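You operate a simulated robot arm through the tools that you are given. There is no shell and no other tool.

The job below is to be done with a simulated robot arm. You get a single attempt, and the scene is never put back.

JOB
Pour about 60 ml from the green jug into the release pot.
Fine: put the jug back and the pot's lid back on. Set down upright: green jug.

It is judged by the outcome, as a careful person would: the job done as asked, and still so three seconds after it is handed in. It fails if anything else is knocked over, pushed out of place, dropped, spilled or broken. Lids that push on must go on centred and level and be pressed home; caps that screw on are set level and turned clockwise until they are tight.

ROBOT AND FRAMES
A 6-joint arm with a two-finger gripper, fixed in place. Base frame: the origin is at the foot of the arm, x ahead of it, y to its left, z up. Readings come in mm, rad, newtons and seconds.
Its first joint turns from -2.897 to 2.897 rad. Payload 2.45 kg.
Tool frame: the origin (TCP) lies between the finger pads and is the grasp point; the fingertips stand 20 mm ahead of it; z points along the fingers, y is the line along which they close. Largest opening 140 mm; the body of the gripper starts 168 mm behind the TCP.
Orientation is that of the tool frame in the base frame, as a unit quaternion [w, x, y, z]. With the fingers straight down and closing along the base's y, the tool's x points along the base's -x, its y along +y and its z along -z.

CONTROLS
- The arm moves only by the tool drive_tool. Its argument "motion" is a list of rows, each a list of 6 numbers: the shift along the base's x, y, z in units of 25 mm (1.0 is 25 mm), then the turn, a rotation vector about the base's x, y, z in units of 8 degrees (1.0 is 8 degrees). In form: [[x, y, z, rx, ry, rz], ...]. A call has 1 to 20 rows; each row shifts and turns the commanded pose from where the row before left it. "fingers" is the closure, from 0 (fully open) to 1 (shut), set as the call begins (left out, the last holds). A call with a number of a shift or a turn outside -1 to 1 is refused whole. Each row takes 0.2 s and may step no farther than 50 mm and 0.15 rad from the row before; otherwise, or with a gripper value out of range, the whole call is refused. Where a pose cannot be reached the arm comes as near as it can. A force on the tool above 40 N (or 10 N above the force at the start of the call, whichever is more), or a blocked arm, ends the call early, and 0.2 s more pass. Each finger travels about 45 mm/s and halts on what it meets, pressing with about 33 N; the grip force reading is that of the motor and also rises with nothing between the fingers. The clock runs only during rows and for 0.2 s after the last one: add rows that do not move to give the fingers time. It gives the time, the measured TCP pose, the force on the tool (base axes), the opening and the grip force at its end, in the units of the frame above (readings bear some noise), with the torque about the TCP (base axes, N m) and any sound that the robot's microphone picked up.
- Cameras (640 x 400 px; columns grow to the right, rows downward): "scene" is fixed at [56.9, 488, 1628.4]; the picture's right is [-0.39, -0.92, 0.00], its down [-0.33, 0.14, -0.93] and it looks along [0.86, -0.37, -0.36] (base axes); focal length 335 px, centre (320, 200). "wrist" rides on the gripper at [78, 11, -209] in the tool frame; the picture's right is [-0.14, 0.99, 0.00], its down [-0.92, -0.13, -0.37] and it looks along [-0.36, -0.05, 0.93] (tool axes); focal length 280 px, centre (320, 200). There is no depth. A picture from a camera that has moved, and an enlarged one, comes with that camera's place and axes in the base frame and with its lens. The place of the scene camera against the robot may be out by one fixed shift of up to 18 mm in any direction.
- grab_frame(camera): a new picture of that camera. It takes no simulated time.
- inspect(camera, box): a new picture of the part [left, top, right, bottom] of that camera's present view, enlarged. It takes no simulated time.
- job_done(): hands the job in; it is judged then, once.

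Places have to be worked out from the pictures, the camera data and where the tool is seen. Open the gripper and draw the arm clear of the work before you hand the job in, unless the task says otherwise.

The tools are called after ">>>" as name(argument=value, ...) on one line, values as JSON. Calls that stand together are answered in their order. drive_tool: Moves the arm, as the interface text tells. Its arguments: {"type":"object","properties":{"motion":{"type":"array","items":{"type":"array","items":{"type":"number"}}},"fingers":{"type":"number"}},"required":["motion"]} The other tools are called the same way: grab_frame (camera) takes a picture; inspect (camera, box) takes an enlarged picture of a part of a camera's view; job_done () hands the job in.

At the start:

```text
t: 0.0
tool_pos: [560.7, 81.2, 1442.2]
tcp_rot: [0.001, 0.0, 1.0, 0.001]
wrist_force: [0.7, 0.4, -1.0]
moment: [0.01, -0.01, -0.04]
finger_gap: 139.8
grip_force: 0.1
```

scene: 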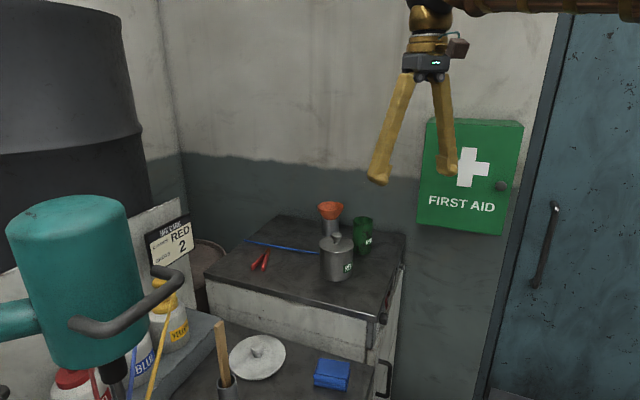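
wrist: 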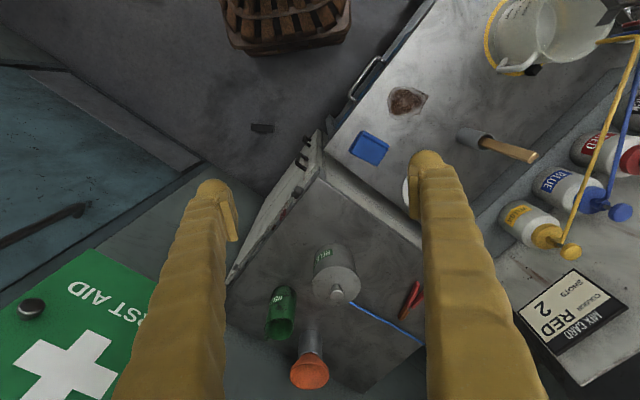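

I start by looking closer at the bench with the jug, the pot and the other items.

>>> inspect(camera="scene", box=[200, 180, 440, 330])

>>> inspect(camera="wrist", box=[220, 200, 440, 400])

>>> inspect(camera="scene", box=[0, 180, 400, 400])

```text
2.67 times, centred on (320, 255) of scene
camera zoom: at [56.9, 488.0, 1628.4], right [-0.39, -0.92, 0.0], down [-0.33, 0.14, -0.93], along [0.86, -0.37, -0.36], focal length 893 px, centre (320, 53)
```

zoom: 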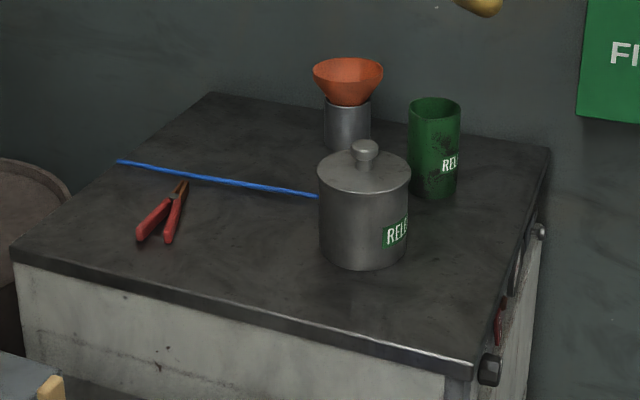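

```text
2.00 times, centred on (330, 300) of wrist
camera zoom: at [481.6, 93.9, 1651.3], right [0.14, 0.99, 0.0], down [0.92, -0.13, 0.37], along [0.37, -0.05, -0.93], focal length 561 px, centre (300, 0)
```

zoom: 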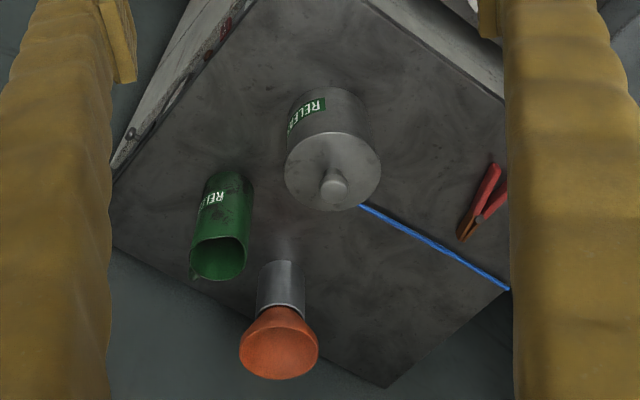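

```text
1.60 times, centred on (200, 290) of scene
camera zoom: at [56.9, 488.0, 1628.4], right [-0.39, -0.92, 0.0], down [-0.33, 0.14, -0.93], along [0.86, -0.37, -0.36], focal length 536 px, centre (512, 56)
```

zoom: 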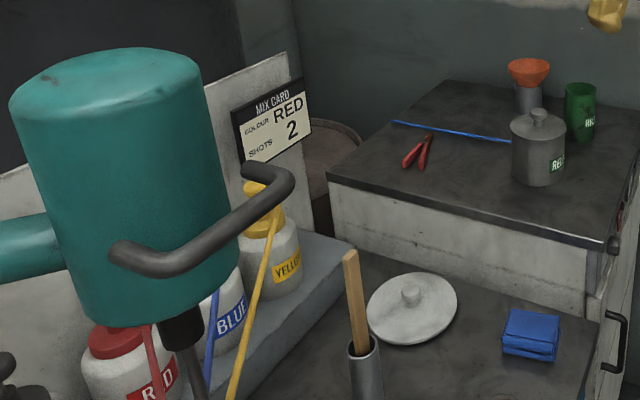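

The pot seems to stand near (915, 68) with its lid knob top at about z 1142, and the jug near (1024, -88); the bench top is near z 1010. I move nearer for a better wrist view, staying high.

>>> drive_tool(motion=[[1, 0, -0.3, 0, 0, 0], [1, 0, -0.3, 0, 0, 0], [1, 0, -0.3, 0, 0, 0], [1, 0, -0.3, 0, 0, 0], [1, 0, -0.3, 0, 0, 0], [1, 0, -0.3, 0, 0, 0], [0, 0, 0, 0, 0, 0]])

>>> grab_frame(camera="wrist")

>>> inspect(camera="wrist", box=[220, 180, 440, 340])

>>> grab_frame(camera="scene")

```text
t: 1.6
tool_pos: [708.8, 79.7, 1398.7]
tcp_rot: [0.001, 0.001, 1.0, 0.001]
wrist_force: [-0.5, -1.3, 0.5]
moment: [0.03, -0.02, -0.03]
finger_gap: 140.1
grip_force: 0.1
```

```text
taken
camera wrist: at [630.8, 93.4, 1606.9], right [0.14, 0.99, 0.0], down [0.92, -0.13, 0.37], along [0.37, -0.05, -0.93], focal length 280 px, centre (320, 200)
```

wrist: 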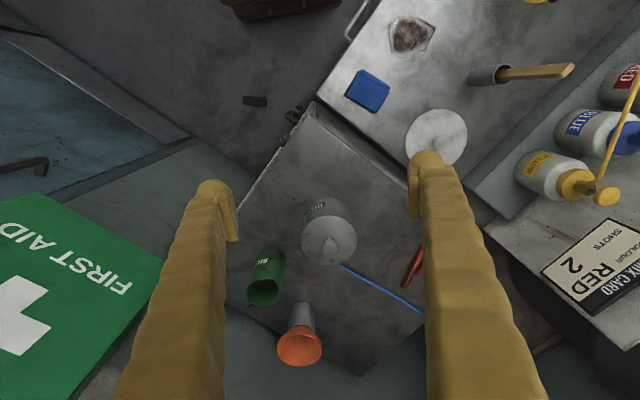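

```text
2.50 times, centred on (330, 260) of wrist
camera zoom: at [630.8, 93.4, 1606.9], right [0.14, 0.99, 0.0], down [0.92, -0.13, 0.37], along [0.37, -0.05, -0.93], focal length 701 px, centre (295, 50)
```

zoom: 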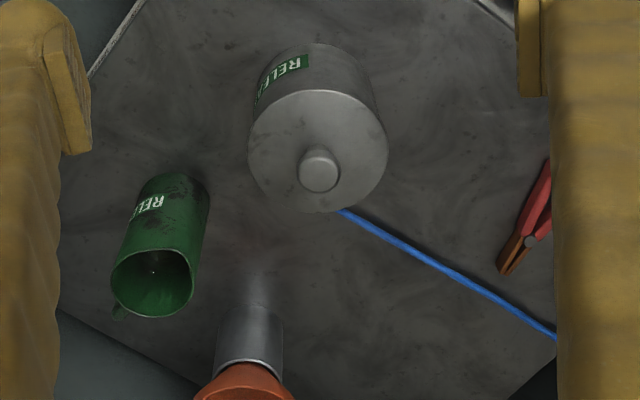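

```text
taken
```

scene: 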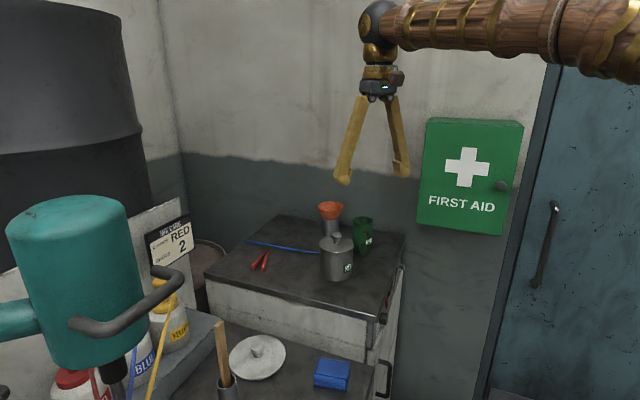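

Triangulating two wrist views puts the lid centre at about (915, 72, 1111), diameter 113, and the jug rim at about (1019, -84, 1120), diameter 72, with its spout pointing to about (0.6, -0.8). I move over the pot, still well above it, to refine this.

>>> drive_tool(motion=[[1, 0, -0.3, 0, 0, 0], [1, 0, -0.3, 0, 0, 0], [1, -0.1, -0.6, 0, 0, 0], [1, -0.1, -0.6, 0, 0, 0], [1, -0.1, -0.6, 0, 0, 0], [1, 0, -0.6, 0, 0, 0], [1, 0, -0.6, 0, 0, 0], [1, 0, -0.6, 0, 0, 0], [0.2, 0, -0.6, 0, 0, 0], [0, 0, 0, 0, 0, 0]])

>>> grab_frame(camera="wrist")

>>> grab_frame(camera="scene")

```text
t: 3.8
tool_pos: [915.2, 73.9, 1279.7]
tcp_rot: [0.001, 0.0, 1.0, 0.001]
wrist_force: [-0.3, 0.5, 1.2]
moment: [0.05, -0.02, 0.0]
finger_gap: 139.9
grip_force: 0.0
```

```text
taken
camera wrist: at [837.2, 87.0, 1487.6], right [0.14, 0.99, 0.0], down [0.92, -0.13, 0.37], along [0.37, -0.05, -0.93], focal length 280 px, centre (320, 200)
```

wrist: 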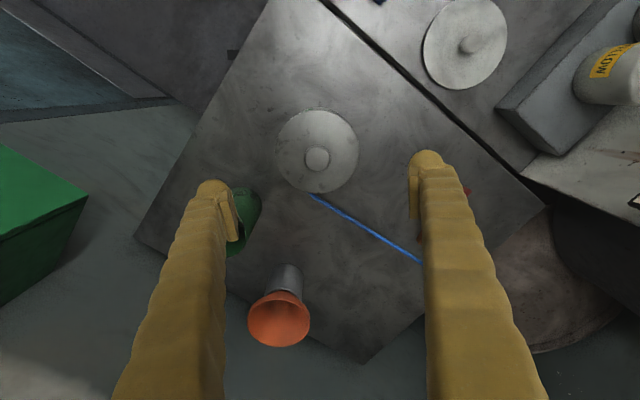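

```text
taken
```

scene: 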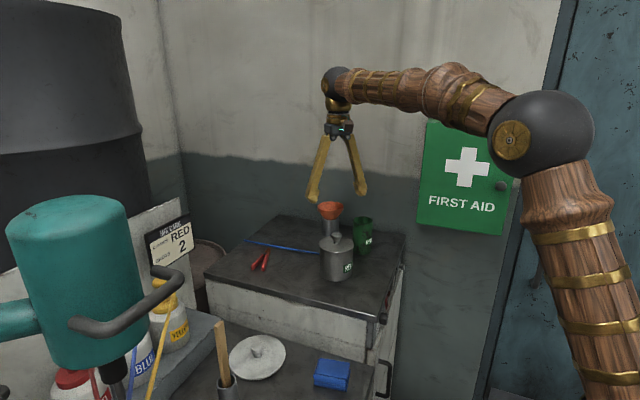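

The lid is centred under the tool; I enlarge it to find the lid and knob centres precisely.

>>> inspect(camera="wrist", box=[260, 100, 380, 200])

>>> inspect(camera="scene", box=[290, 190, 390, 290])

```text
4.00 times, centred on (320, 150) of wrist
camera zoom: at [837.2, 87.0, 1487.6], right [0.14, 0.99, 0.0], down [0.92, -0.13, 0.37], along [0.37, -0.05, -0.93], focal length 1122 px, centre (320, 400)
```

zoom: 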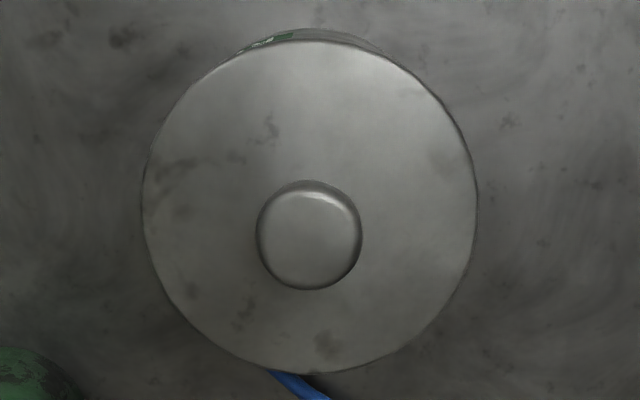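

```text
4.00 times, centred on (340, 240) of scene
camera zoom: at [56.9, 488.0, 1628.4], right [-0.39, -0.92, 0.0], down [-0.33, 0.14, -0.93], along [0.86, -0.37, -0.36], focal length 1339 px, centre (240, 40)
```

zoom: 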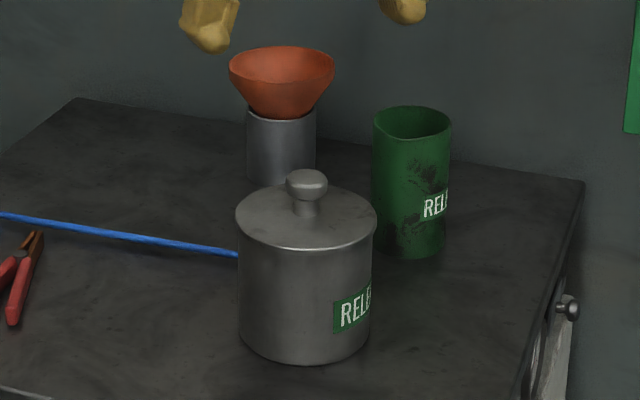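

With the perspective of the circle allowed for, the lid axis lies at about (919, 72), lid top z≈1108, knob head centred near z≈1138 (32 mm wide). I narrow the fingers and come down to just above the knob to check alignment.

>>> drive_tool(motion=[[0.14, -0.07, 0, 0, 0, 0], [0, 0, -0.8, 0, 0, 0], [0, 0, -0.8, 0, 0, 0], [0, 0, -0.8, 0, 0, 0], [0, 0, -0.8, 0, 0, 0], [0, 0, -0.8, 0, 0, 0], [0, 0, 0, 0, 0, 0], [0, 0, 0, 0, 0, 0]], fingers=0.58)

>>> grab_frame(camera="wrist")

>>> inspect(camera="scene", box=[290, 180, 390, 280])

```text
t: 5.6
tool_pos: [917.8, 71.0, 1177.5]
tcp_rot: [0.002, -0.001, 1.0, 0.001]
wrist_force: [-0.5, 0.1, -0.3]
moment: [0.0, 0.03, 0.01]
finger_gap: 58.8
grip_force: 0.0
```

```text
taken
camera wrist: at [839.9, 83.8, 1385.6], right [0.14, 0.99, 0.0], down [0.92, -0.13, 0.37], along [0.37, -0.05, -0.93], focal length 280 px, centre (320, 200)
```

wrist: 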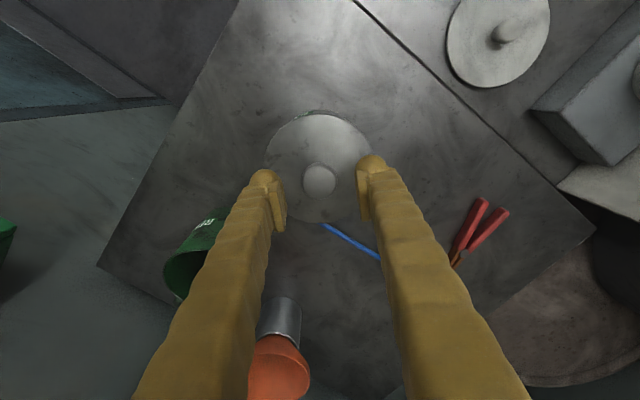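

```text
4.00 times, centred on (340, 230) of scene
camera zoom: at [56.9, 488.0, 1628.4], right [-0.39, -0.92, 0.0], down [-0.33, 0.14, -0.93], along [0.86, -0.37, -0.36], focal length 1339 px, centre (240, 80)
```

zoom: 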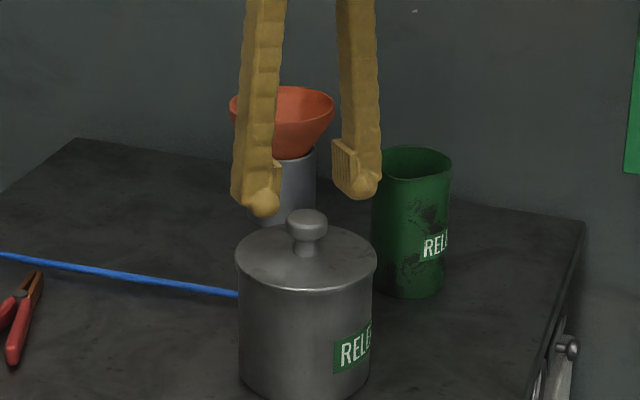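

The knob sits between the pads: computed at (918, 72.4) against the tool at (918, 71). I lower to z≈1137 and then close on the knob.

>>> drive_tool(motion=[[0.02, 0.05, -0.5, 0, 0, 0], [0, 0, -0.5, 0, 0, 0], [0, 0, -0.4, 0, 0, 0], [0, 0, -0.2, 0, 0, 0], [0, 0, 0, 0, 0, 0]])

>>> inspect(camera="scene", box=[300, 190, 380, 270])

>>> grab_frame(camera="wrist")

```text
t: 6.8
tool_pos: [918.8, 72.9, 1136.9]
tcp_rot: [0.001, 0.001, 1.0, 0.001]
wrist_force: [0.1, -0.5, -1.2]
moment: [0.02, -0.01, -0.01]
finger_gap: 58.6
grip_force: 0.1
```

```text
5.00 times, centred on (340, 230) of scene
camera zoom: at [56.9, 488.0, 1628.4], right [-0.39, -0.92, 0.0], down [-0.33, 0.14, -0.93], along [0.86, -0.37, -0.36], focal length 1674 px, centre (220, 50)
```

zoom: 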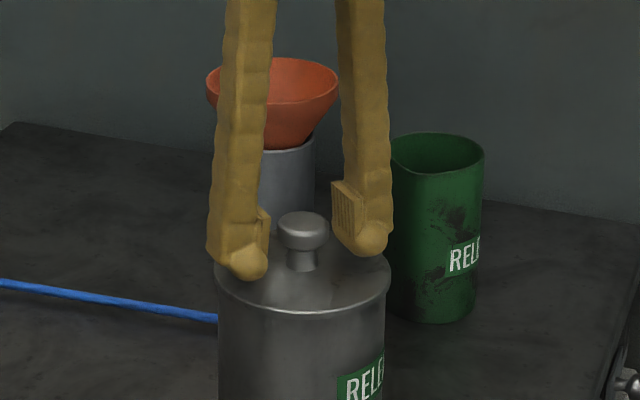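

```text
taken
camera wrist: at [839.5, 85.2, 1345.5], right [0.14, 0.99, 0.0], down [0.92, -0.13, 0.37], along [0.37, -0.05, -0.93], focal length 280 px, centre (320, 200)
```

wrist: 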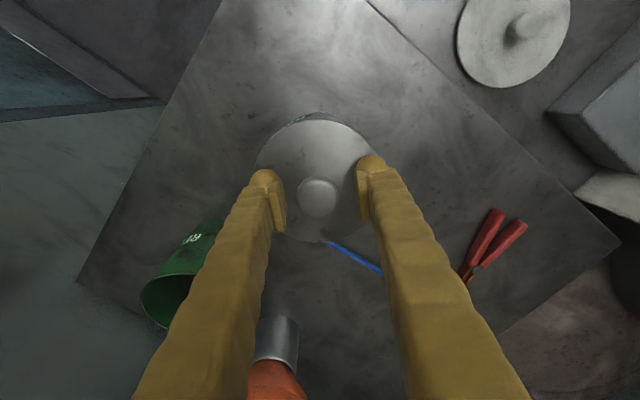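

Pads straddle the knob head at the right height. I close the fingers on the knob.

>>> drive_tool(motion=[[0, 0, 0, 0, 0, 0], [0, 0, 0, 0, 0, 0], [0, 0, 0, 0, 0, 0], [0, 0, 0, 0, 0, 0]], fingers=1.0)

>>> grab_frame(camera="wrist")

```text
t: 7.8
tool_pos: [917.9, 71.4, 1137.4]
tcp_rot: [0.001, 0.001, 1.0, 0.001]
wrist_force: [0.2, 1.0, 0.1]
moment: [0.0, 0.03, -0.01]
finger_gap: 29.3
grip_force: 32.9
```

```text
taken
camera wrist: at [839.5, 85.2, 1345.5], right [0.14, 0.99, 0.0], down [0.92, -0.13, 0.37], along [0.37, -0.05, -0.93], focal length 280 px, centre (320, 200)
```

wrist: 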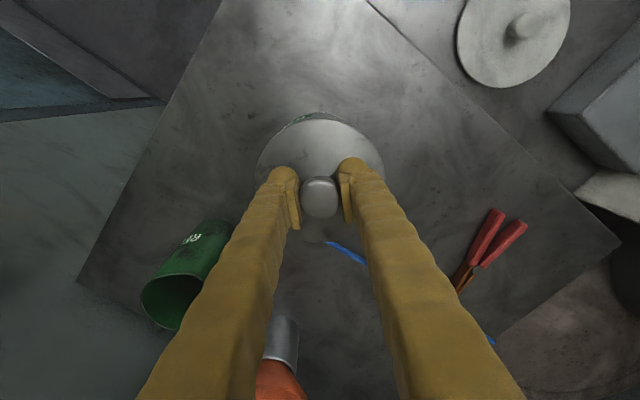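

The knob is held (gap 29 mm, grip 33 N). I lift gently and watch the force to see whether the lid comes freely.

>>> drive_tool(motion=[[0, 0, 0.1, 0, 0, 0], [0, 0, 0.1, 0, 0, 0], [0, 0, 0.2, 0, 0, 0], [0, 0, 0.2, 0, 0, 0]])

>>> inspect(camera="scene", box=[300, 190, 380, 290])

```text
t: 8.8
tool_pos: [919.5, 73.0, 1152.2]
tcp_rot: [0.0, 0.001, 1.0, 0.001]
wrist_force: [-1.3, -0.5, -0.9]
moment: [0.03, -0.01, 0.01]
finger_gap: 29.3
grip_force: 32.9
```

```text
4.00 times, centred on (340, 240) of scene
camera zoom: at [56.9, 488.0, 1628.4], right [-0.39, -0.92, 0.0], down [-0.33, 0.14, -0.93], along [0.86, -0.37, -0.36], focal length 1339 px, centre (240, 40)
```

zoom: 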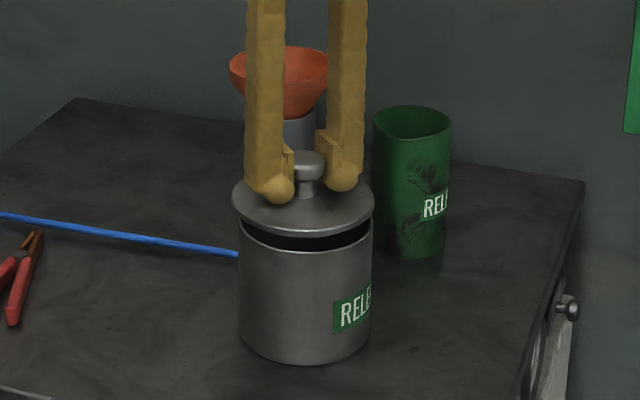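

The lid came off freely. I raise it and carry it to a free spot on the bench near (912, 212), clear of the pot, pliers and edge.

>>> drive_tool(motion=[[0, 0, 0.6, 0, 0, 0], [0, 0, 0.6, 0, 0, 0], [0, 0, 0.6, 0, 0, 0], [0, 0.5, 0, 0, 0, 0], [-0.05, 0.8, 0, 0, 0, 0], [-0.05, 0.8, 0, 0, 0, 0], [-0.05, 0.8, 0, 0, 0, 0], [-0.05, 0.8, 0, 0, 0, 0], [-0.04, 0.8, 0, 0, 0, 0], [0, 0.7, 0, 0, 0, 0], [0, 0.4, 0, 0, 0, 0], [0, 0, 0, 0, 0, 0]])

>>> grab_frame(camera="wrist")

>>> inspect(camera="scene", box=[220, 170, 400, 310])

```text
t: 11.4
tool_pos: [912.1, 213.8, 1198.0]
tcp_rot: [0.0, 0.0, 1.0, 0.001]
wrist_force: [-0.4, 0.7, -0.5]
moment: [-0.01, 0.02, 0.0]
finger_gap: 29.4
grip_force: 33.6
```

```text
taken
camera wrist: at [834.2, 226.0, 1406.4], right [0.14, 0.99, 0.0], down [0.92, -0.13, 0.37], along [0.37, -0.05, -0.93], focal length 280 px, centre (320, 200)
```

wrist: 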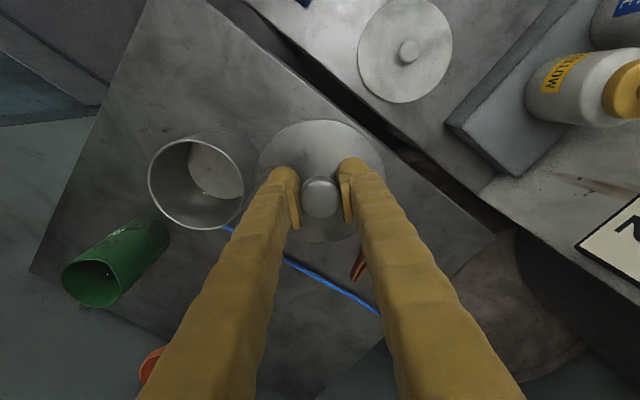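

```text
2.86 times, centred on (310, 240) of scene
camera zoom: at [56.9, 488.0, 1628.4], right [-0.39, -0.92, 0.0], down [-0.33, 0.14, -0.93], along [0.86, -0.37, -0.36], focal length 956 px, centre (349, 86)
```

zoom: 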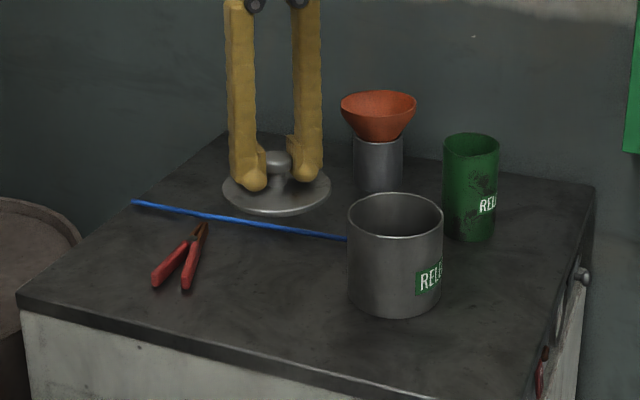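

The lid hangs level. I check the pot's interior and the jug from here before lowering.

>>> inspect(camera="wrist", box=[40, 110, 280, 320])

>>> drive_tool(motion=[[0.35, 0, -0.8, 0, 0, 0], [0.35, -0.05, -0.8, 0, 0, 0], [0, 0, -0.8, 0, 0, 0], [0, 0, -0.8, 0, 0, 0], [0, 0, -0.8, 0, 0, 0], [0, 0, -0.6, 0, 0, 0], [0, 0, -0.4, 0, 0, 0], [0, 0, 0, 0, 0, 0]])

>>> inspect(camera="scene", box=[240, 190, 360, 290])

>>> grab_frame(camera="wrist")

```text
1.90 times, centred on (160, 215) of wrist
camera zoom: at [834.2, 226.0, 1406.4], right [0.14, 0.99, 0.0], down [0.92, -0.13, 0.37], along [0.37, -0.05, -0.93], focal length 534 px, centre (625, 171)
```

zoom: 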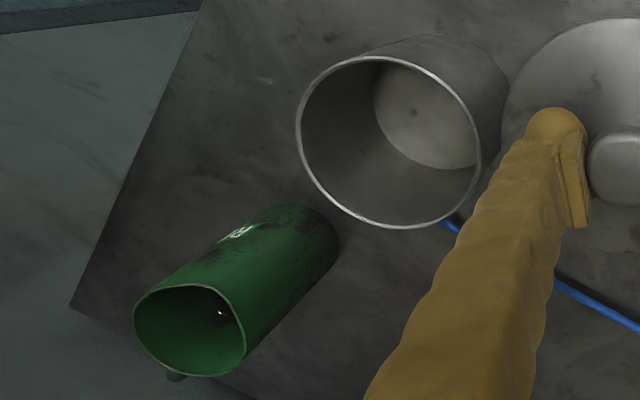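

```text
t: 13.2
tool_pos: [931.2, 211.6, 1071.2]
tcp_rot: [0.0, 0.0, 1.0, 0.001]
wrist_force: [0.1, -1.4, -0.8]
moment: [-0.04, -0.01, -0.02]
finger_gap: 29.5
grip_force: 33.6
```

```text
4.00 times, centred on (300, 240) of scene
camera zoom: at [56.9, 488.0, 1628.4], right [-0.39, -0.92, 0.0], down [-0.33, 0.14, -0.93], along [0.86, -0.37, -0.36], focal length 1339 px, centre (400, 40)
```

zoom: 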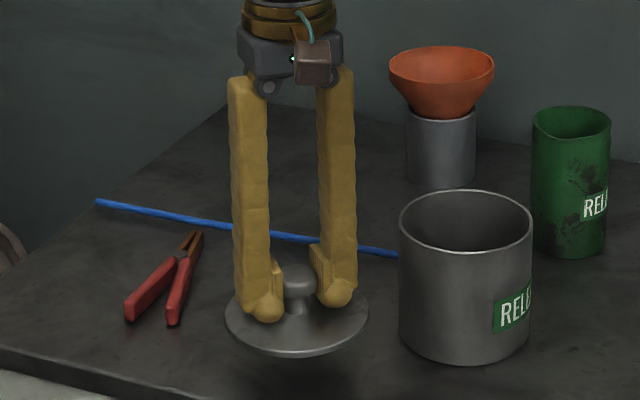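

```text
taken
camera wrist: at [853.0, 225.0, 1280.4], right [0.14, 0.99, 0.0], down [0.92, -0.13, 0.37], along [0.37, -0.05, -0.93], focal length 280 px, centre (320, 200)
```

wrist: 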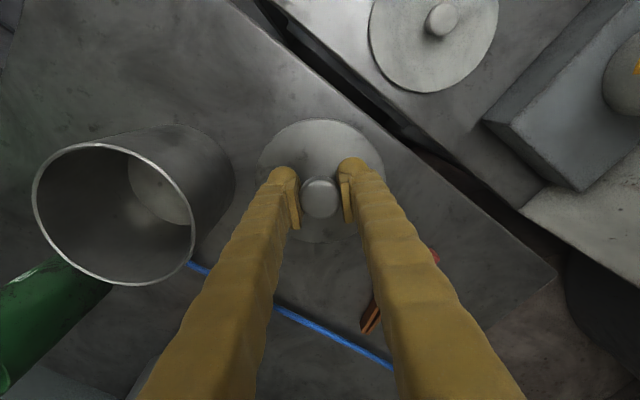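

Lid hovers about 20 mm above the bench, with the pot empty and everything else undisturbed. I lower it in small steps watching the vertical force.

>>> drive_tool(motion=[[0, 0, -0.2, 0, 0, 0], [0, 0, -0.2, 0, 0, 0], [0, 0, -0.1, 0, 0, 0], [0, 0, 0, 0, 0, 0]])

>>> inspect(camera="scene", box=[260, 220, 340, 290])

```text
t: 14.2
tool_pos: [930.8, 211.8, 1059.3]
tcp_rot: [0.001, 0.001, 1.0, 0.001]
wrist_force: [0.0, 0.9, -0.9]
moment: [0.01, 0.01, 0.02]
finger_gap: 29.4
grip_force: 32.6
```

```text
5.71 times, centred on (300, 255) of scene
camera zoom: at [56.9, 488.0, 1628.4], right [-0.39, -0.92, 0.0], down [-0.33, 0.14, -0.93], along [0.86, -0.37, -0.36], focal length 1913 px, centre (434, -114)
```

zoom: 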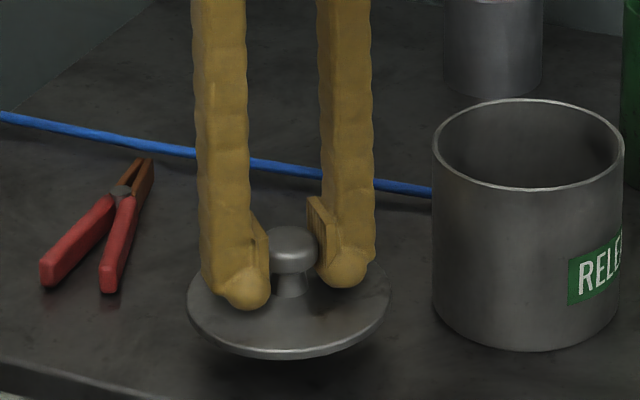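

Still clear of the bench; I continue down in 2.5 mm steps.

>>> drive_tool(motion=[[0, 0, -0.1, 0, 0, 0], [0, 0, -0.1, 0, 0, 0], [0, 0, 0, 0, 0, 0]])

>>> drive_tool(motion=[[0, 0, -0.1, 0, 0, 0], [0, 0, 0, 0, 0, 0]])

```text
t: 15.0
tool_pos: [932.0, 210.8, 1054.8]
tcp_rot: [0.001, 0.0, 1.0, 0.002]
wrist_force: [-0.3, 0.3, -0.8]
moment: [0.02, 0.03, 0.03]
finger_gap: 29.2
grip_force: 33.0
```

```text
t: 15.6
tool_pos: [931.0, 210.9, 1051.6]
tcp_rot: [0.0, 0.0, 1.0, 0.0]
wrist_force: [-0.3, 0.1, -1.4]
moment: [0.0, 0.0, -0.01]
finger_gap: 29.3
grip_force: 32.3
```

Still no contact; the lid is about at the bench. I keep lowering in small steps.

>>> drive_tool(motion=[[0, 0, -0.08, 0, 0, 0], [0, 0, 0, 0, 0, 0]])

>>> inspect(camera="scene", box=[260, 220, 340, 290])

```text
t: 16.2
tool_pos: [931.8, 212.9, 1049.7]
tcp_rot: [0.0, 0.0, 1.0, 0.0]
wrist_force: [0.2, -0.5, -1.4]
moment: [-0.01, -0.02, 0.02]
finger_gap: 29.5
grip_force: 32.8
```

```text
5.71 times, centred on (300, 255) of scene
camera zoom: at [56.9, 488.0, 1628.4], right [-0.39, -0.92, 0.0], down [-0.33, 0.14, -0.93], along [0.86, -0.37, -0.36], focal length 1913 px, centre (434, -114)
```

zoom: 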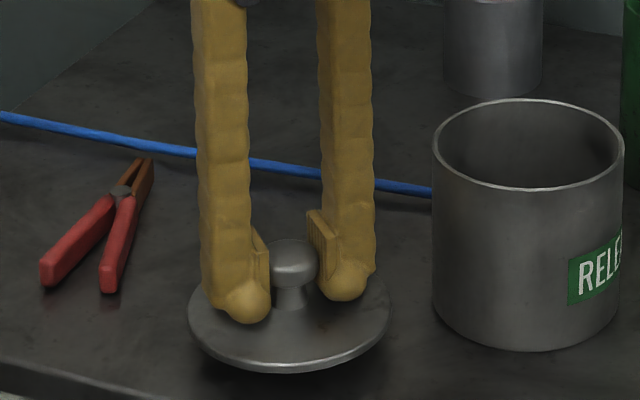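

A dark gap still shows under the lid's near edge. I continue lowering 2 mm at a time.

>>> drive_tool(motion=[[0, 0, -0.08, 0, 0, 0], [0, 0, 0, 0, 0, 0]])

>>> drive_tool(motion=[[0, 0, -0.08, 0, 0, 0], [0, 0, 0, 0, 0, 0]])

>>> inspect(camera="scene", box=[260, 220, 340, 290])

```text
t: 16.8
tool_pos: [930.5, 211.2, 1048.0]
tcp_rot: [0.001, 0.0, 1.0, 0.001]
wrist_force: [0.0, -0.1, -0.9]
moment: [0.01, -0.01, 0.05]
finger_gap: 29.5
grip_force: 33.6
```

```text
t: 17.4
tool_pos: [931.5, 211.8, 1046.6]
tcp_rot: [0.002, 0.0, 1.0, 0.0]
wrist_force: [-0.4, 0.2, -0.7]
moment: [0.0, -0.01, 0.0]
finger_gap: 29.4
grip_force: 33.2
```

```text
5.71 times, centred on (300, 255) of scene
camera zoom: at [56.9, 488.0, 1628.4], right [-0.39, -0.92, 0.0], down [-0.33, 0.14, -0.93], along [0.86, -0.37, -0.36], focal length 1913 px, centre (434, -114)
```

zoom: 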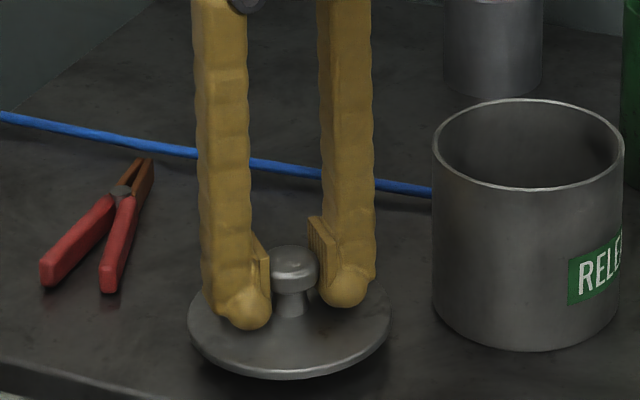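

Gap is nearly closed but there is no contact force yet; two more small steps down.

>>> drive_tool(motion=[[0, 0, -0.08, 0, 0, 0], [0, 0, 0, 0, 0, 0]])

>>> drive_tool(motion=[[0, 0, -0.08, 0, 0, 0], [0, 0, 0, 0, 0, 0]])

>>> inspect(camera="scene", box=[260, 220, 340, 290])

```text
t: 18.0
tool_pos: [929.9, 213.0, 1044.2]
tcp_rot: [0.001, 0.001, 1.0, 0.002]
wrist_force: [-0.2, 1.2, -1.3]
moment: [0.0, 0.03, -0.02]
finger_gap: 29.3
grip_force: 32.8
```

```text
t: 18.6
tool_pos: [930.1, 212.7, 1042.7]
tcp_rot: [0.0, 0.0, 1.0, 0.001]
wrist_force: [0.3, -0.7, -0.6]
moment: [0.01, 0.02, -0.02]
finger_gap: 29.2
grip_force: 33.1
```

```text
5.71 times, centred on (300, 255) of scene
camera zoom: at [56.9, 488.0, 1628.4], right [-0.39, -0.92, 0.0], down [-0.33, 0.14, -0.93], along [0.86, -0.37, -0.36], focal length 1913 px, centre (434, -114)
```

zoom: 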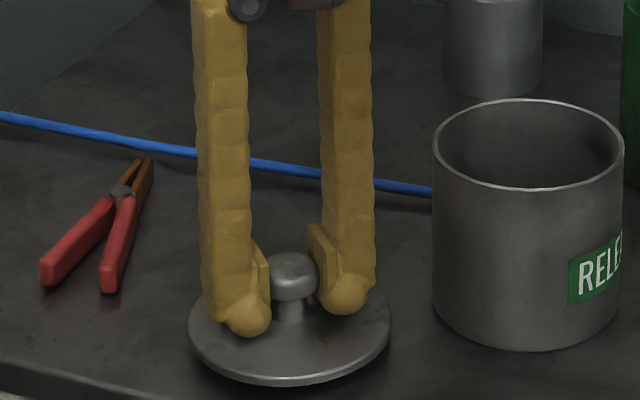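

No contact yet, so the bench top is a bit lower than I guessed. I go on in 2 mm steps.

>>> drive_tool(motion=[[0, 0, -0.08, 0, 0, 0], [0, 0, 0, 0, 0, 0]])

>>> drive_tool(motion=[[0, 0, -0.08, 0, 0, 0], [0, 0, 0, 0, 0, 0]])

>>> inspect(camera="scene", box=[260, 220, 340, 290])

```text
t: 19.2
tool_pos: [929.8, 212.1, 1040.0]
tcp_rot: [0.001, 0.0, 1.0, 0.001]
wrist_force: [-1.0, 0.2, -0.5]
moment: [-0.01, 0.0, -0.02]
finger_gap: 29.6
grip_force: 33.4
```

```text
t: 19.8
tool_pos: [929.3, 212.1, 1037.6]
tcp_rot: [0.001, 0.0, 1.0, 0.001]
wrist_force: [-0.4, -0.8, -0.3]
moment: [0.01, -0.02, -0.02]
finger_gap: 29.3
grip_force: 33.1
```

```text
5.71 times, centred on (300, 255) of scene
camera zoom: at [56.9, 488.0, 1628.4], right [-0.39, -0.92, 0.0], down [-0.33, 0.14, -0.93], along [0.86, -0.37, -0.36], focal length 1913 px, centre (434, -114)
```

zoom: 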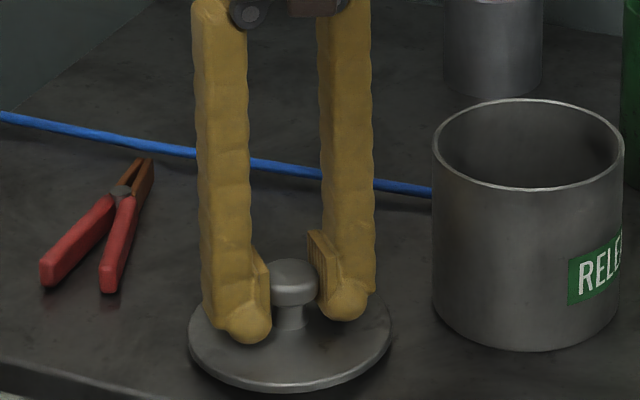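

Still hanging (Fz unchanged); the visible shadow is narrow now. I continue gently.

>>> drive_tool(motion=[[0, 0, -0.06, 0, 0, 0], [0, 0, 0, 0, 0, 0]])

>>> drive_tool(motion=[[0, 0, -0.06, 0, 0, 0], [0, 0, 0, 0, 0, 0]])

>>> drive_tool(motion=[[0, 0, -0.06, 0, 0, 0], [0, 0, 0, 0, 0, 0]])

>>> inspect(camera="scene", box=[260, 220, 340, 290])

```text
t: 20.4
tool_pos: [930.2, 211.6, 1037.2]
tcp_rot: [0.001, 0.0, 1.0, 0.0]
wrist_force: [-0.6, 0.5, 3.8]
moment: [-0.05, 0.07, -0.07]
finger_gap: 29.5
grip_force: 33.1
```

```text
t: 21.0
tool_pos: [930.6, 211.8, 1037.1]
tcp_rot: [0.002, -0.001, 1.0, 0.001]
wrist_force: [-6.6, 5.0, 25.4]
moment: [-0.03, 0.09, -0.14]
finger_gap: 29.3
grip_force: 33.1
```

```text
t: 21.6
tool_pos: [930.7, 211.9, 1035.1]
tcp_rot: [0.002, 0.0, 1.0, 0.001]
wrist_force: [1.3, 3.4, 28.4]
moment: [-0.01, -0.15, -0.23]
finger_gap: 29.3
grip_force: 33.1
```

```text
5.71 times, centred on (300, 255) of scene
camera zoom: at [56.9, 488.0, 1628.4], right [-0.39, -0.92, 0.0], down [-0.33, 0.14, -0.93], along [0.86, -0.37, -0.36], focal length 1913 px, centre (434, -114)
```

zoom: 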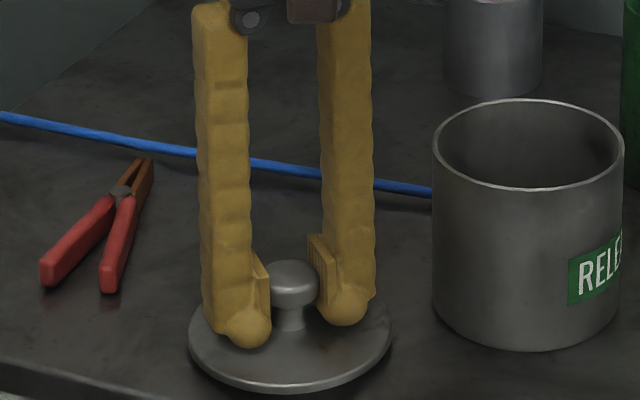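

Contact came at z≈1037 and the lid now rests on the bench. I ease off the downward pressure, then open the fingers and rise straight up.

>>> drive_tool(motion=[[0, 0, 0.08, 0, 0, 0], [0, 0, 0, 0, 0, 0]])

>>> drive_tool(motion=[[0, 0, 0, 0, 0, 0], [0, 0, 0, 0, 0, 0], [0, 0, 0, 0, 0, 0], [0, 0, 0.4, 0, 0, 0], [0, 0, 0.8, 0, 0, 0], [0, 0, 1, 0, 0, 0], [0, 0, 1, 0, 0, 0], [0, 0, 1, 0, 0, 0], [0, 0, 1, 0, 0, 0], [0, 0, 1, 0, 0, 0], [0, 0, 1, 0, 0, 0], [0, 0, 0, 0, 0, 0]], fingers=0.55)

>>> grab_frame(camera="wrist")

>>> inspect(camera="scene", box=[220, 170, 400, 310])

```text
t: 22.2
tool_pos: [930.8, 212.6, 1034.2]
tcp_rot: [0.0, 0.0, 1.0, 0.0]
wrist_force: [0.6, -0.9, 3.6]
moment: [-0.06, -0.26, -0.09]
finger_gap: 29.4
grip_force: 33.1
```

```text
t: 24.8
tool_pos: [930.7, 211.8, 1215.9]
tcp_rot: [0.001, 0.0, 1.0, 0.0]
wrist_force: [0.0, 0.6, 0.1]
moment: [0.02, -0.01, -0.02]
finger_gap: 62.7
grip_force: 0.1
```

```text
taken
camera wrist: at [852.8, 224.3, 1423.5], right [0.14, 0.99, 0.0], down [0.92, -0.13, 0.37], along [0.37, -0.05, -0.93], focal length 280 px, centre (320, 200)
```

wrist: 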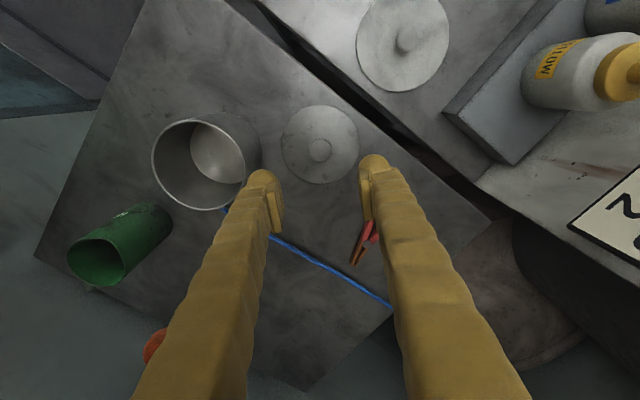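

```text
2.86 times, centred on (310, 240) of scene
camera zoom: at [56.9, 488.0, 1628.4], right [-0.39, -0.92, 0.0], down [-0.33, 0.14, -0.93], along [0.86, -0.37, -0.36], focal length 956 px, centre (349, 86)
```

zoom: 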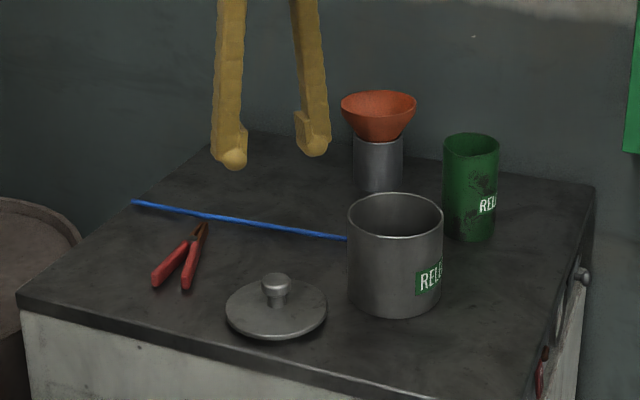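

The lid lies flat near (931, 212). Next I go high above the jug with the fingers open to look straight into it and judge its level and spout.

>>> drive_tool(motion=[[0, 0, 1, 0, 0, 0], [0, 0, 1, 0, 0, 0], [0.1, -1, 0.6, 0, 0, 0], [0.1, -1, 0, 0, 0, 0], [0.1, -1, 0, 0, 0, 0], [0.1, -1, 0, 0, 0, 0], [0.1, -1, 0, 0, 0, 0], [0.1, -1, 0, 0, 0, 0], [0.1, -1, 0, 0, 0, 0], [0.1, -1, 0, 0, 0, 0], [0, -1, 0, 0, 0, 0], [0, -1, 0, 0, 0, 0], [0, -1, 0, 0, 0, 0], [0, -0.56, 0, 0, 0, 0], [0, 0, 0, 0, 0, 0]], fingers=0.0)

>>> grab_frame(camera="wrist")

>>> inspect(camera="wrist", box=[260, 140, 380, 240])

```text
t: 28.0
tool_pos: [951.0, -76.9, 1279.5]
tcp_rot: [0.001, 0.0, 1.0, 0.001]
wrist_force: [-0.7, -1.1, 0.0]
moment: [-0.01, -0.01, 0.02]
finger_gap: 139.9
grip_force: 0.0
```

```text
taken
camera wrist: at [873.1, -63.8, 1488.0], right [0.14, 0.99, 0.0], down [0.92, -0.13, 0.37], along [0.37, -0.05, -0.93], focal length 280 px, centre (320, 200)
```

wrist: 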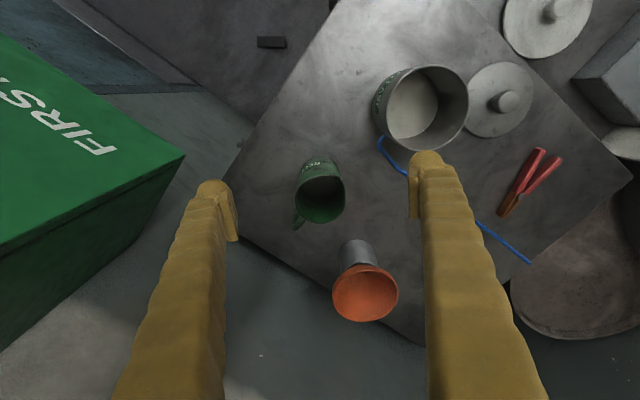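

```text
4.00 times, centred on (320, 190) of wrist
camera zoom: at [873.1, -63.8, 1488.0], right [0.14, 0.99, 0.0], down [0.92, -0.13, 0.37], along [0.37, -0.05, -0.93], focal length 1122 px, centre (320, 240)
```

zoom: 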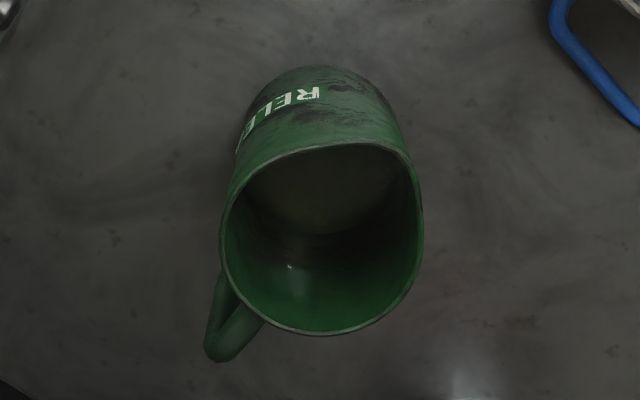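

This shows the jug has a handle toward (0.6, -0.8) (what I took for a spout), and a small lip on the rim's opposite side, facing the pot. I zoom in on the jug's inside and on the blue wire next to the pot.

>>> inspect(camera="wrist", box=[288, 155, 352, 230])

>>> inspect(camera="wrist", box=[360, 40, 560, 200])

>>> inspect(camera="scene", box=[340, 200, 390, 270])

```text
5.33 times, centred on (320, 192) of wrist
camera zoom: at [873.1, -63.8, 1488.0], right [0.14, 0.99, 0.0], down [0.92, -0.13, 0.37], along [0.37, -0.05, -0.93], focal length 1495 px, centre (320, 240)
```

zoom: 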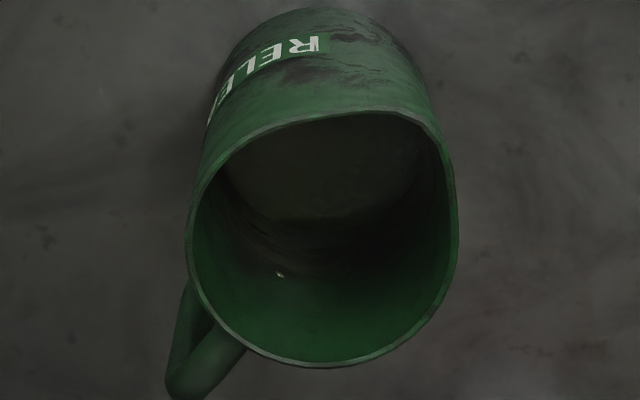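

```text
2.50 times, centred on (460, 120) of wrist
camera zoom: at [873.1, -63.8, 1488.0], right [0.14, 0.99, 0.0], down [0.92, -0.13, 0.37], along [0.37, -0.05, -0.93], focal length 701 px, centre (-30, 400)
```

zoom: 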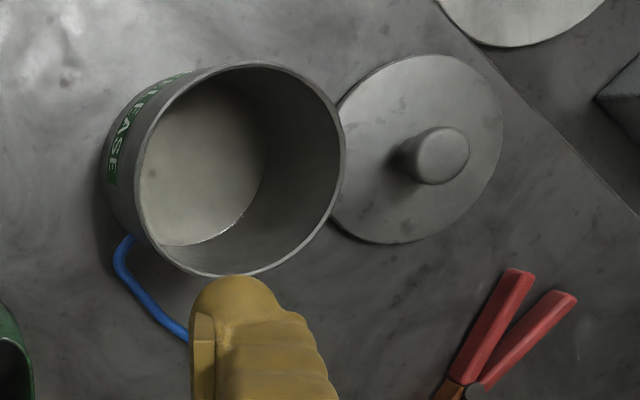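

```text
5.71 times, centred on (365, 235) of scene
camera zoom: at [56.9, 488.0, 1628.4], right [-0.39, -0.92, 0.0], down [-0.33, 0.14, -0.93], along [0.86, -0.37, -0.36], focal length 1913 px, centre (63, 0)
```

zoom: 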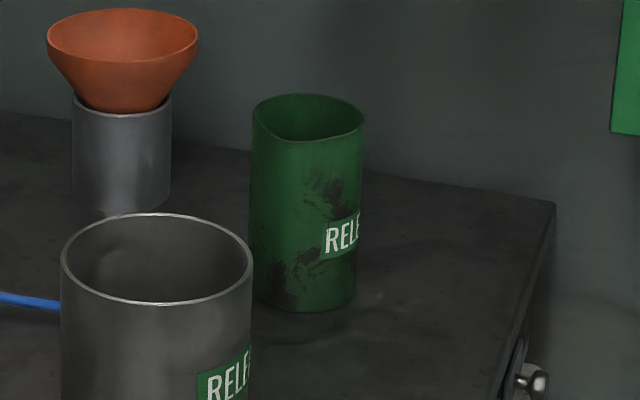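

I look still closer at the jug's interior and the pot's interior to find the liquid surfaces.

>>> inspect(camera="wrist", box=[296, 170, 346, 205])

>>> inspect(camera="wrist", box=[370, 55, 480, 155])

```text
11.43 times, centred on (321, 188) of wrist
camera zoom: at [873.1, -63.8, 1488.0], right [0.14, 0.99, 0.0], down [0.92, -0.13, 0.37], along [0.37, -0.05, -0.93], focal length 3204 px, centre (309, 343)
```

zoom: 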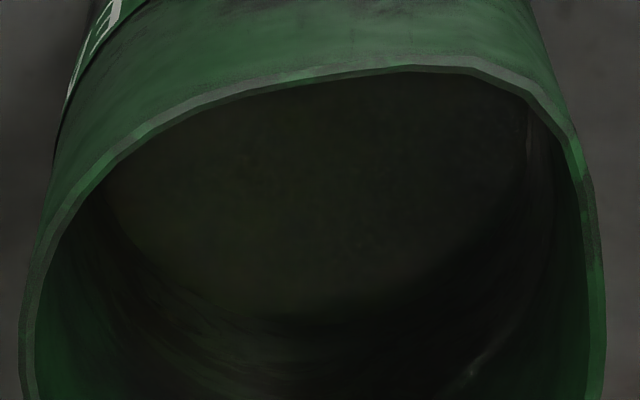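

```text
4.00 times, centred on (425, 105) of wrist
camera zoom: at [873.1, -63.8, 1488.0], right [0.14, 0.99, 0.0], down [0.92, -0.13, 0.37], along [0.37, -0.05, -0.93], focal length 1122 px, centre (-100, 580)
```

zoom: 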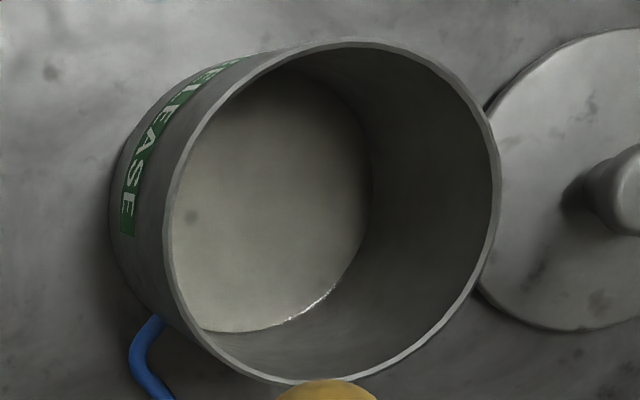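

I need to know the lip's direction and handle better before choosing a grasp. I draw back and pitch the tool up to look at the jug from the robot side at a low angle.

>>> drive_tool(motion=[[-1, 0, 0.4, 0, -1, 0], [-1, 0, 0.4, 0, -1, 0], [-1, 0, 0, 0, -1, 0], [-1, 0, 0, 0, -1, 0], [-1, 0, -0.4, 0, -1, 0], [0, 0, -0.4, 0, 0, 0], [0, 0, -0.5, 0, 0, 0], [0, 0, 0, 0, 0, 0]])

>>> grab_frame(camera="wrist")

>>> grab_frame(camera="scene")

```text
t: 29.8
tool_pos: [825.5, -77.5, 1268.1]
tcp_rot: [0.343, 0.0, 0.939, 0.001]
wrist_force: [-0.9, 0.7, 0.3]
moment: [0.0, 0.0, 0.02]
finger_gap: 140.1
grip_force: 0.1
```

```text
taken
camera wrist: at [631.1, -64.4, 1377.7], right [0.1, 0.99, 0.09], down [0.47, -0.13, 0.87], along [0.88, -0.05, -0.48], focal length 280 px, centre (320, 200)
```

wrist: 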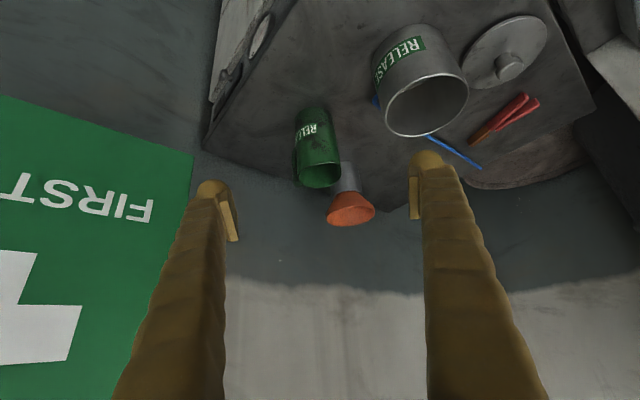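

```text
taken
```

scene: 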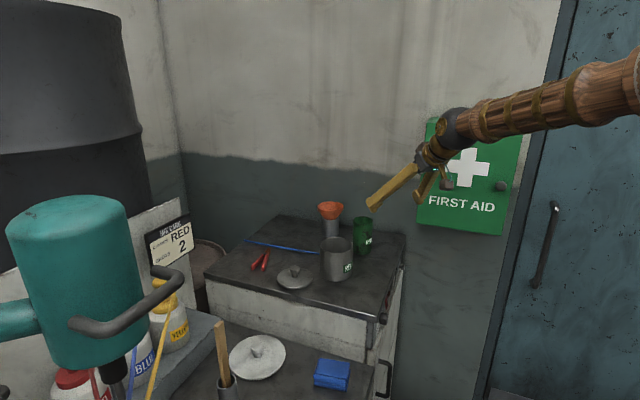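

>>> inspect(camera="wrist", box=[280, 90, 360, 210])

>>> inspect(camera="wrist", box=[360, 10, 560, 170])

>>> inspect(camera="scene", box=[345, 205, 385, 260])

```text
3.33 times, centred on (320, 150) of wrist
camera zoom: at [631.1, -64.4, 1377.7], right [0.1, 0.99, 0.09], down [0.47, -0.13, 0.87], along [0.88, -0.05, -0.48], focal length 935 px, centre (320, 367)
```

zoom: 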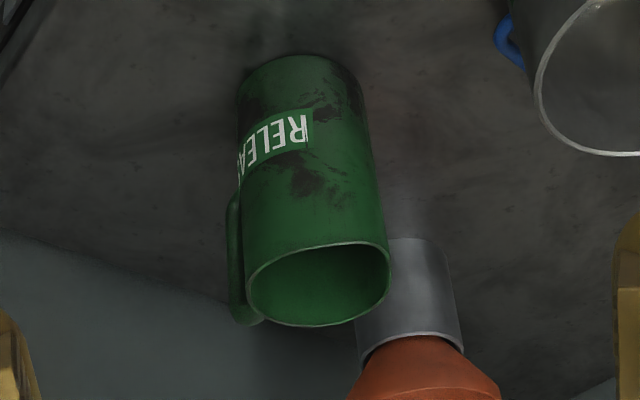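

```text
2.50 times, centred on (460, 90) of wrist
camera zoom: at [631.1, -64.4, 1377.7], right [0.1, 0.99, 0.09], down [0.47, -0.13, 0.87], along [0.88, -0.05, -0.48], focal length 701 px, centre (-30, 475)
```

zoom: 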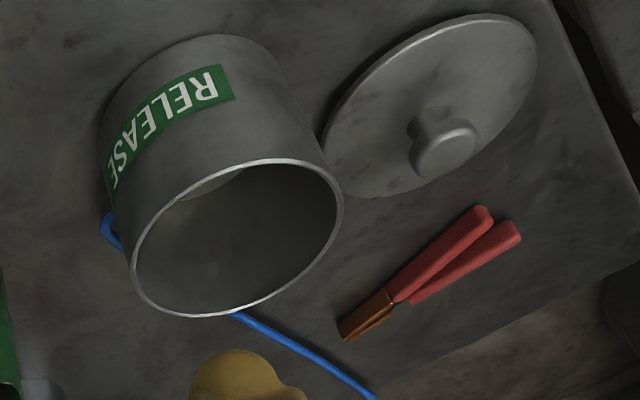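

```text
7.27 times, centred on (365, 232) of scene
camera zoom: at [56.9, 488.0, 1628.4], right [-0.39, -0.92, 0.0], down [-0.33, 0.14, -0.93], along [0.86, -0.37, -0.36], focal length 2435 px, centre (-7, -36)
```

zoom: 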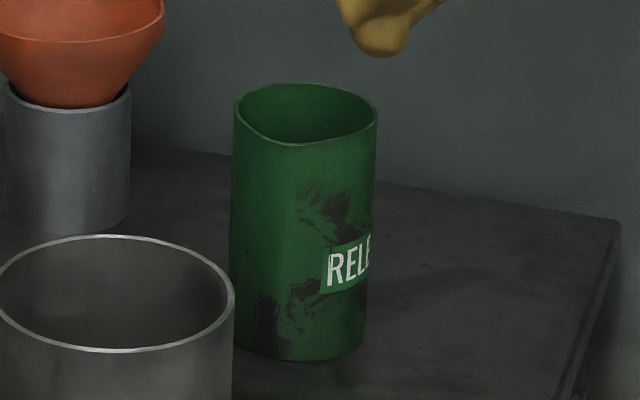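

Handle points to azimuth ≈ -53°, pouring lip to ≈ 127° (toward the pot). A near-vertical grasp with the fingers on the two sides square to the handle lets the stream fall between the fingers; with the camera turned to the outer side I could also look straight into the jug. I return to tool-down and test whether that 127° yaw is reachable, in free space.

>>> drive_tool(motion=[[0, 0, 0.4, 0, 1, 0], [0, 0, 0.4, 0, 1, 0], [0, 0.3, 0.4, 0, 1, 0], [0, 0.3, 0.4, 0, 1, 0], [0, 0.3, 0, 0, 1, 0], [0, 0, 0, 0, 0, 1], [0, 0, 0, 0, 0, 1], [0, 0, 0, 0, 0, 1], [0, 0, 0, 0, 0, 1], [0, 0, 0, 0, 0, 1], [0, 0, 0, 0, 0, 1], [0, 0, 0, 0, 0, 1], [0, 0, 0, 0, 0, 1], [0, 0, 0, 0, 0, 0]])

>>> grab_frame(camera="scene")

```text
t: 32.8
tool_pos: [826.1, -54.3, 1307.0]
tcp_rot: [0.001, -0.531, 0.847, 0.002]
wrist_force: [-0.5, 0.3, 0.8]
moment: [0.01, -0.01, -0.05]
finger_gap: 139.7
grip_force: 0.0
```

```text
taken
```

scene: 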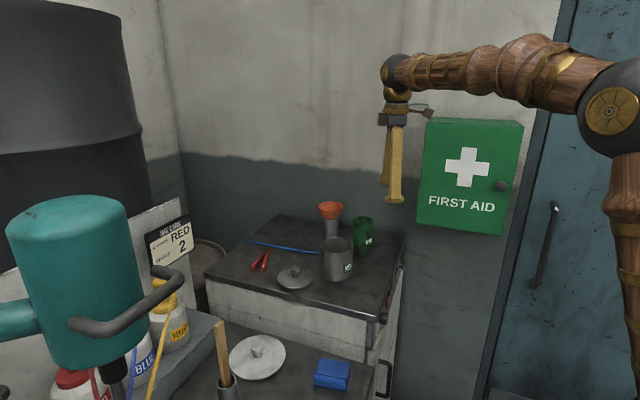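

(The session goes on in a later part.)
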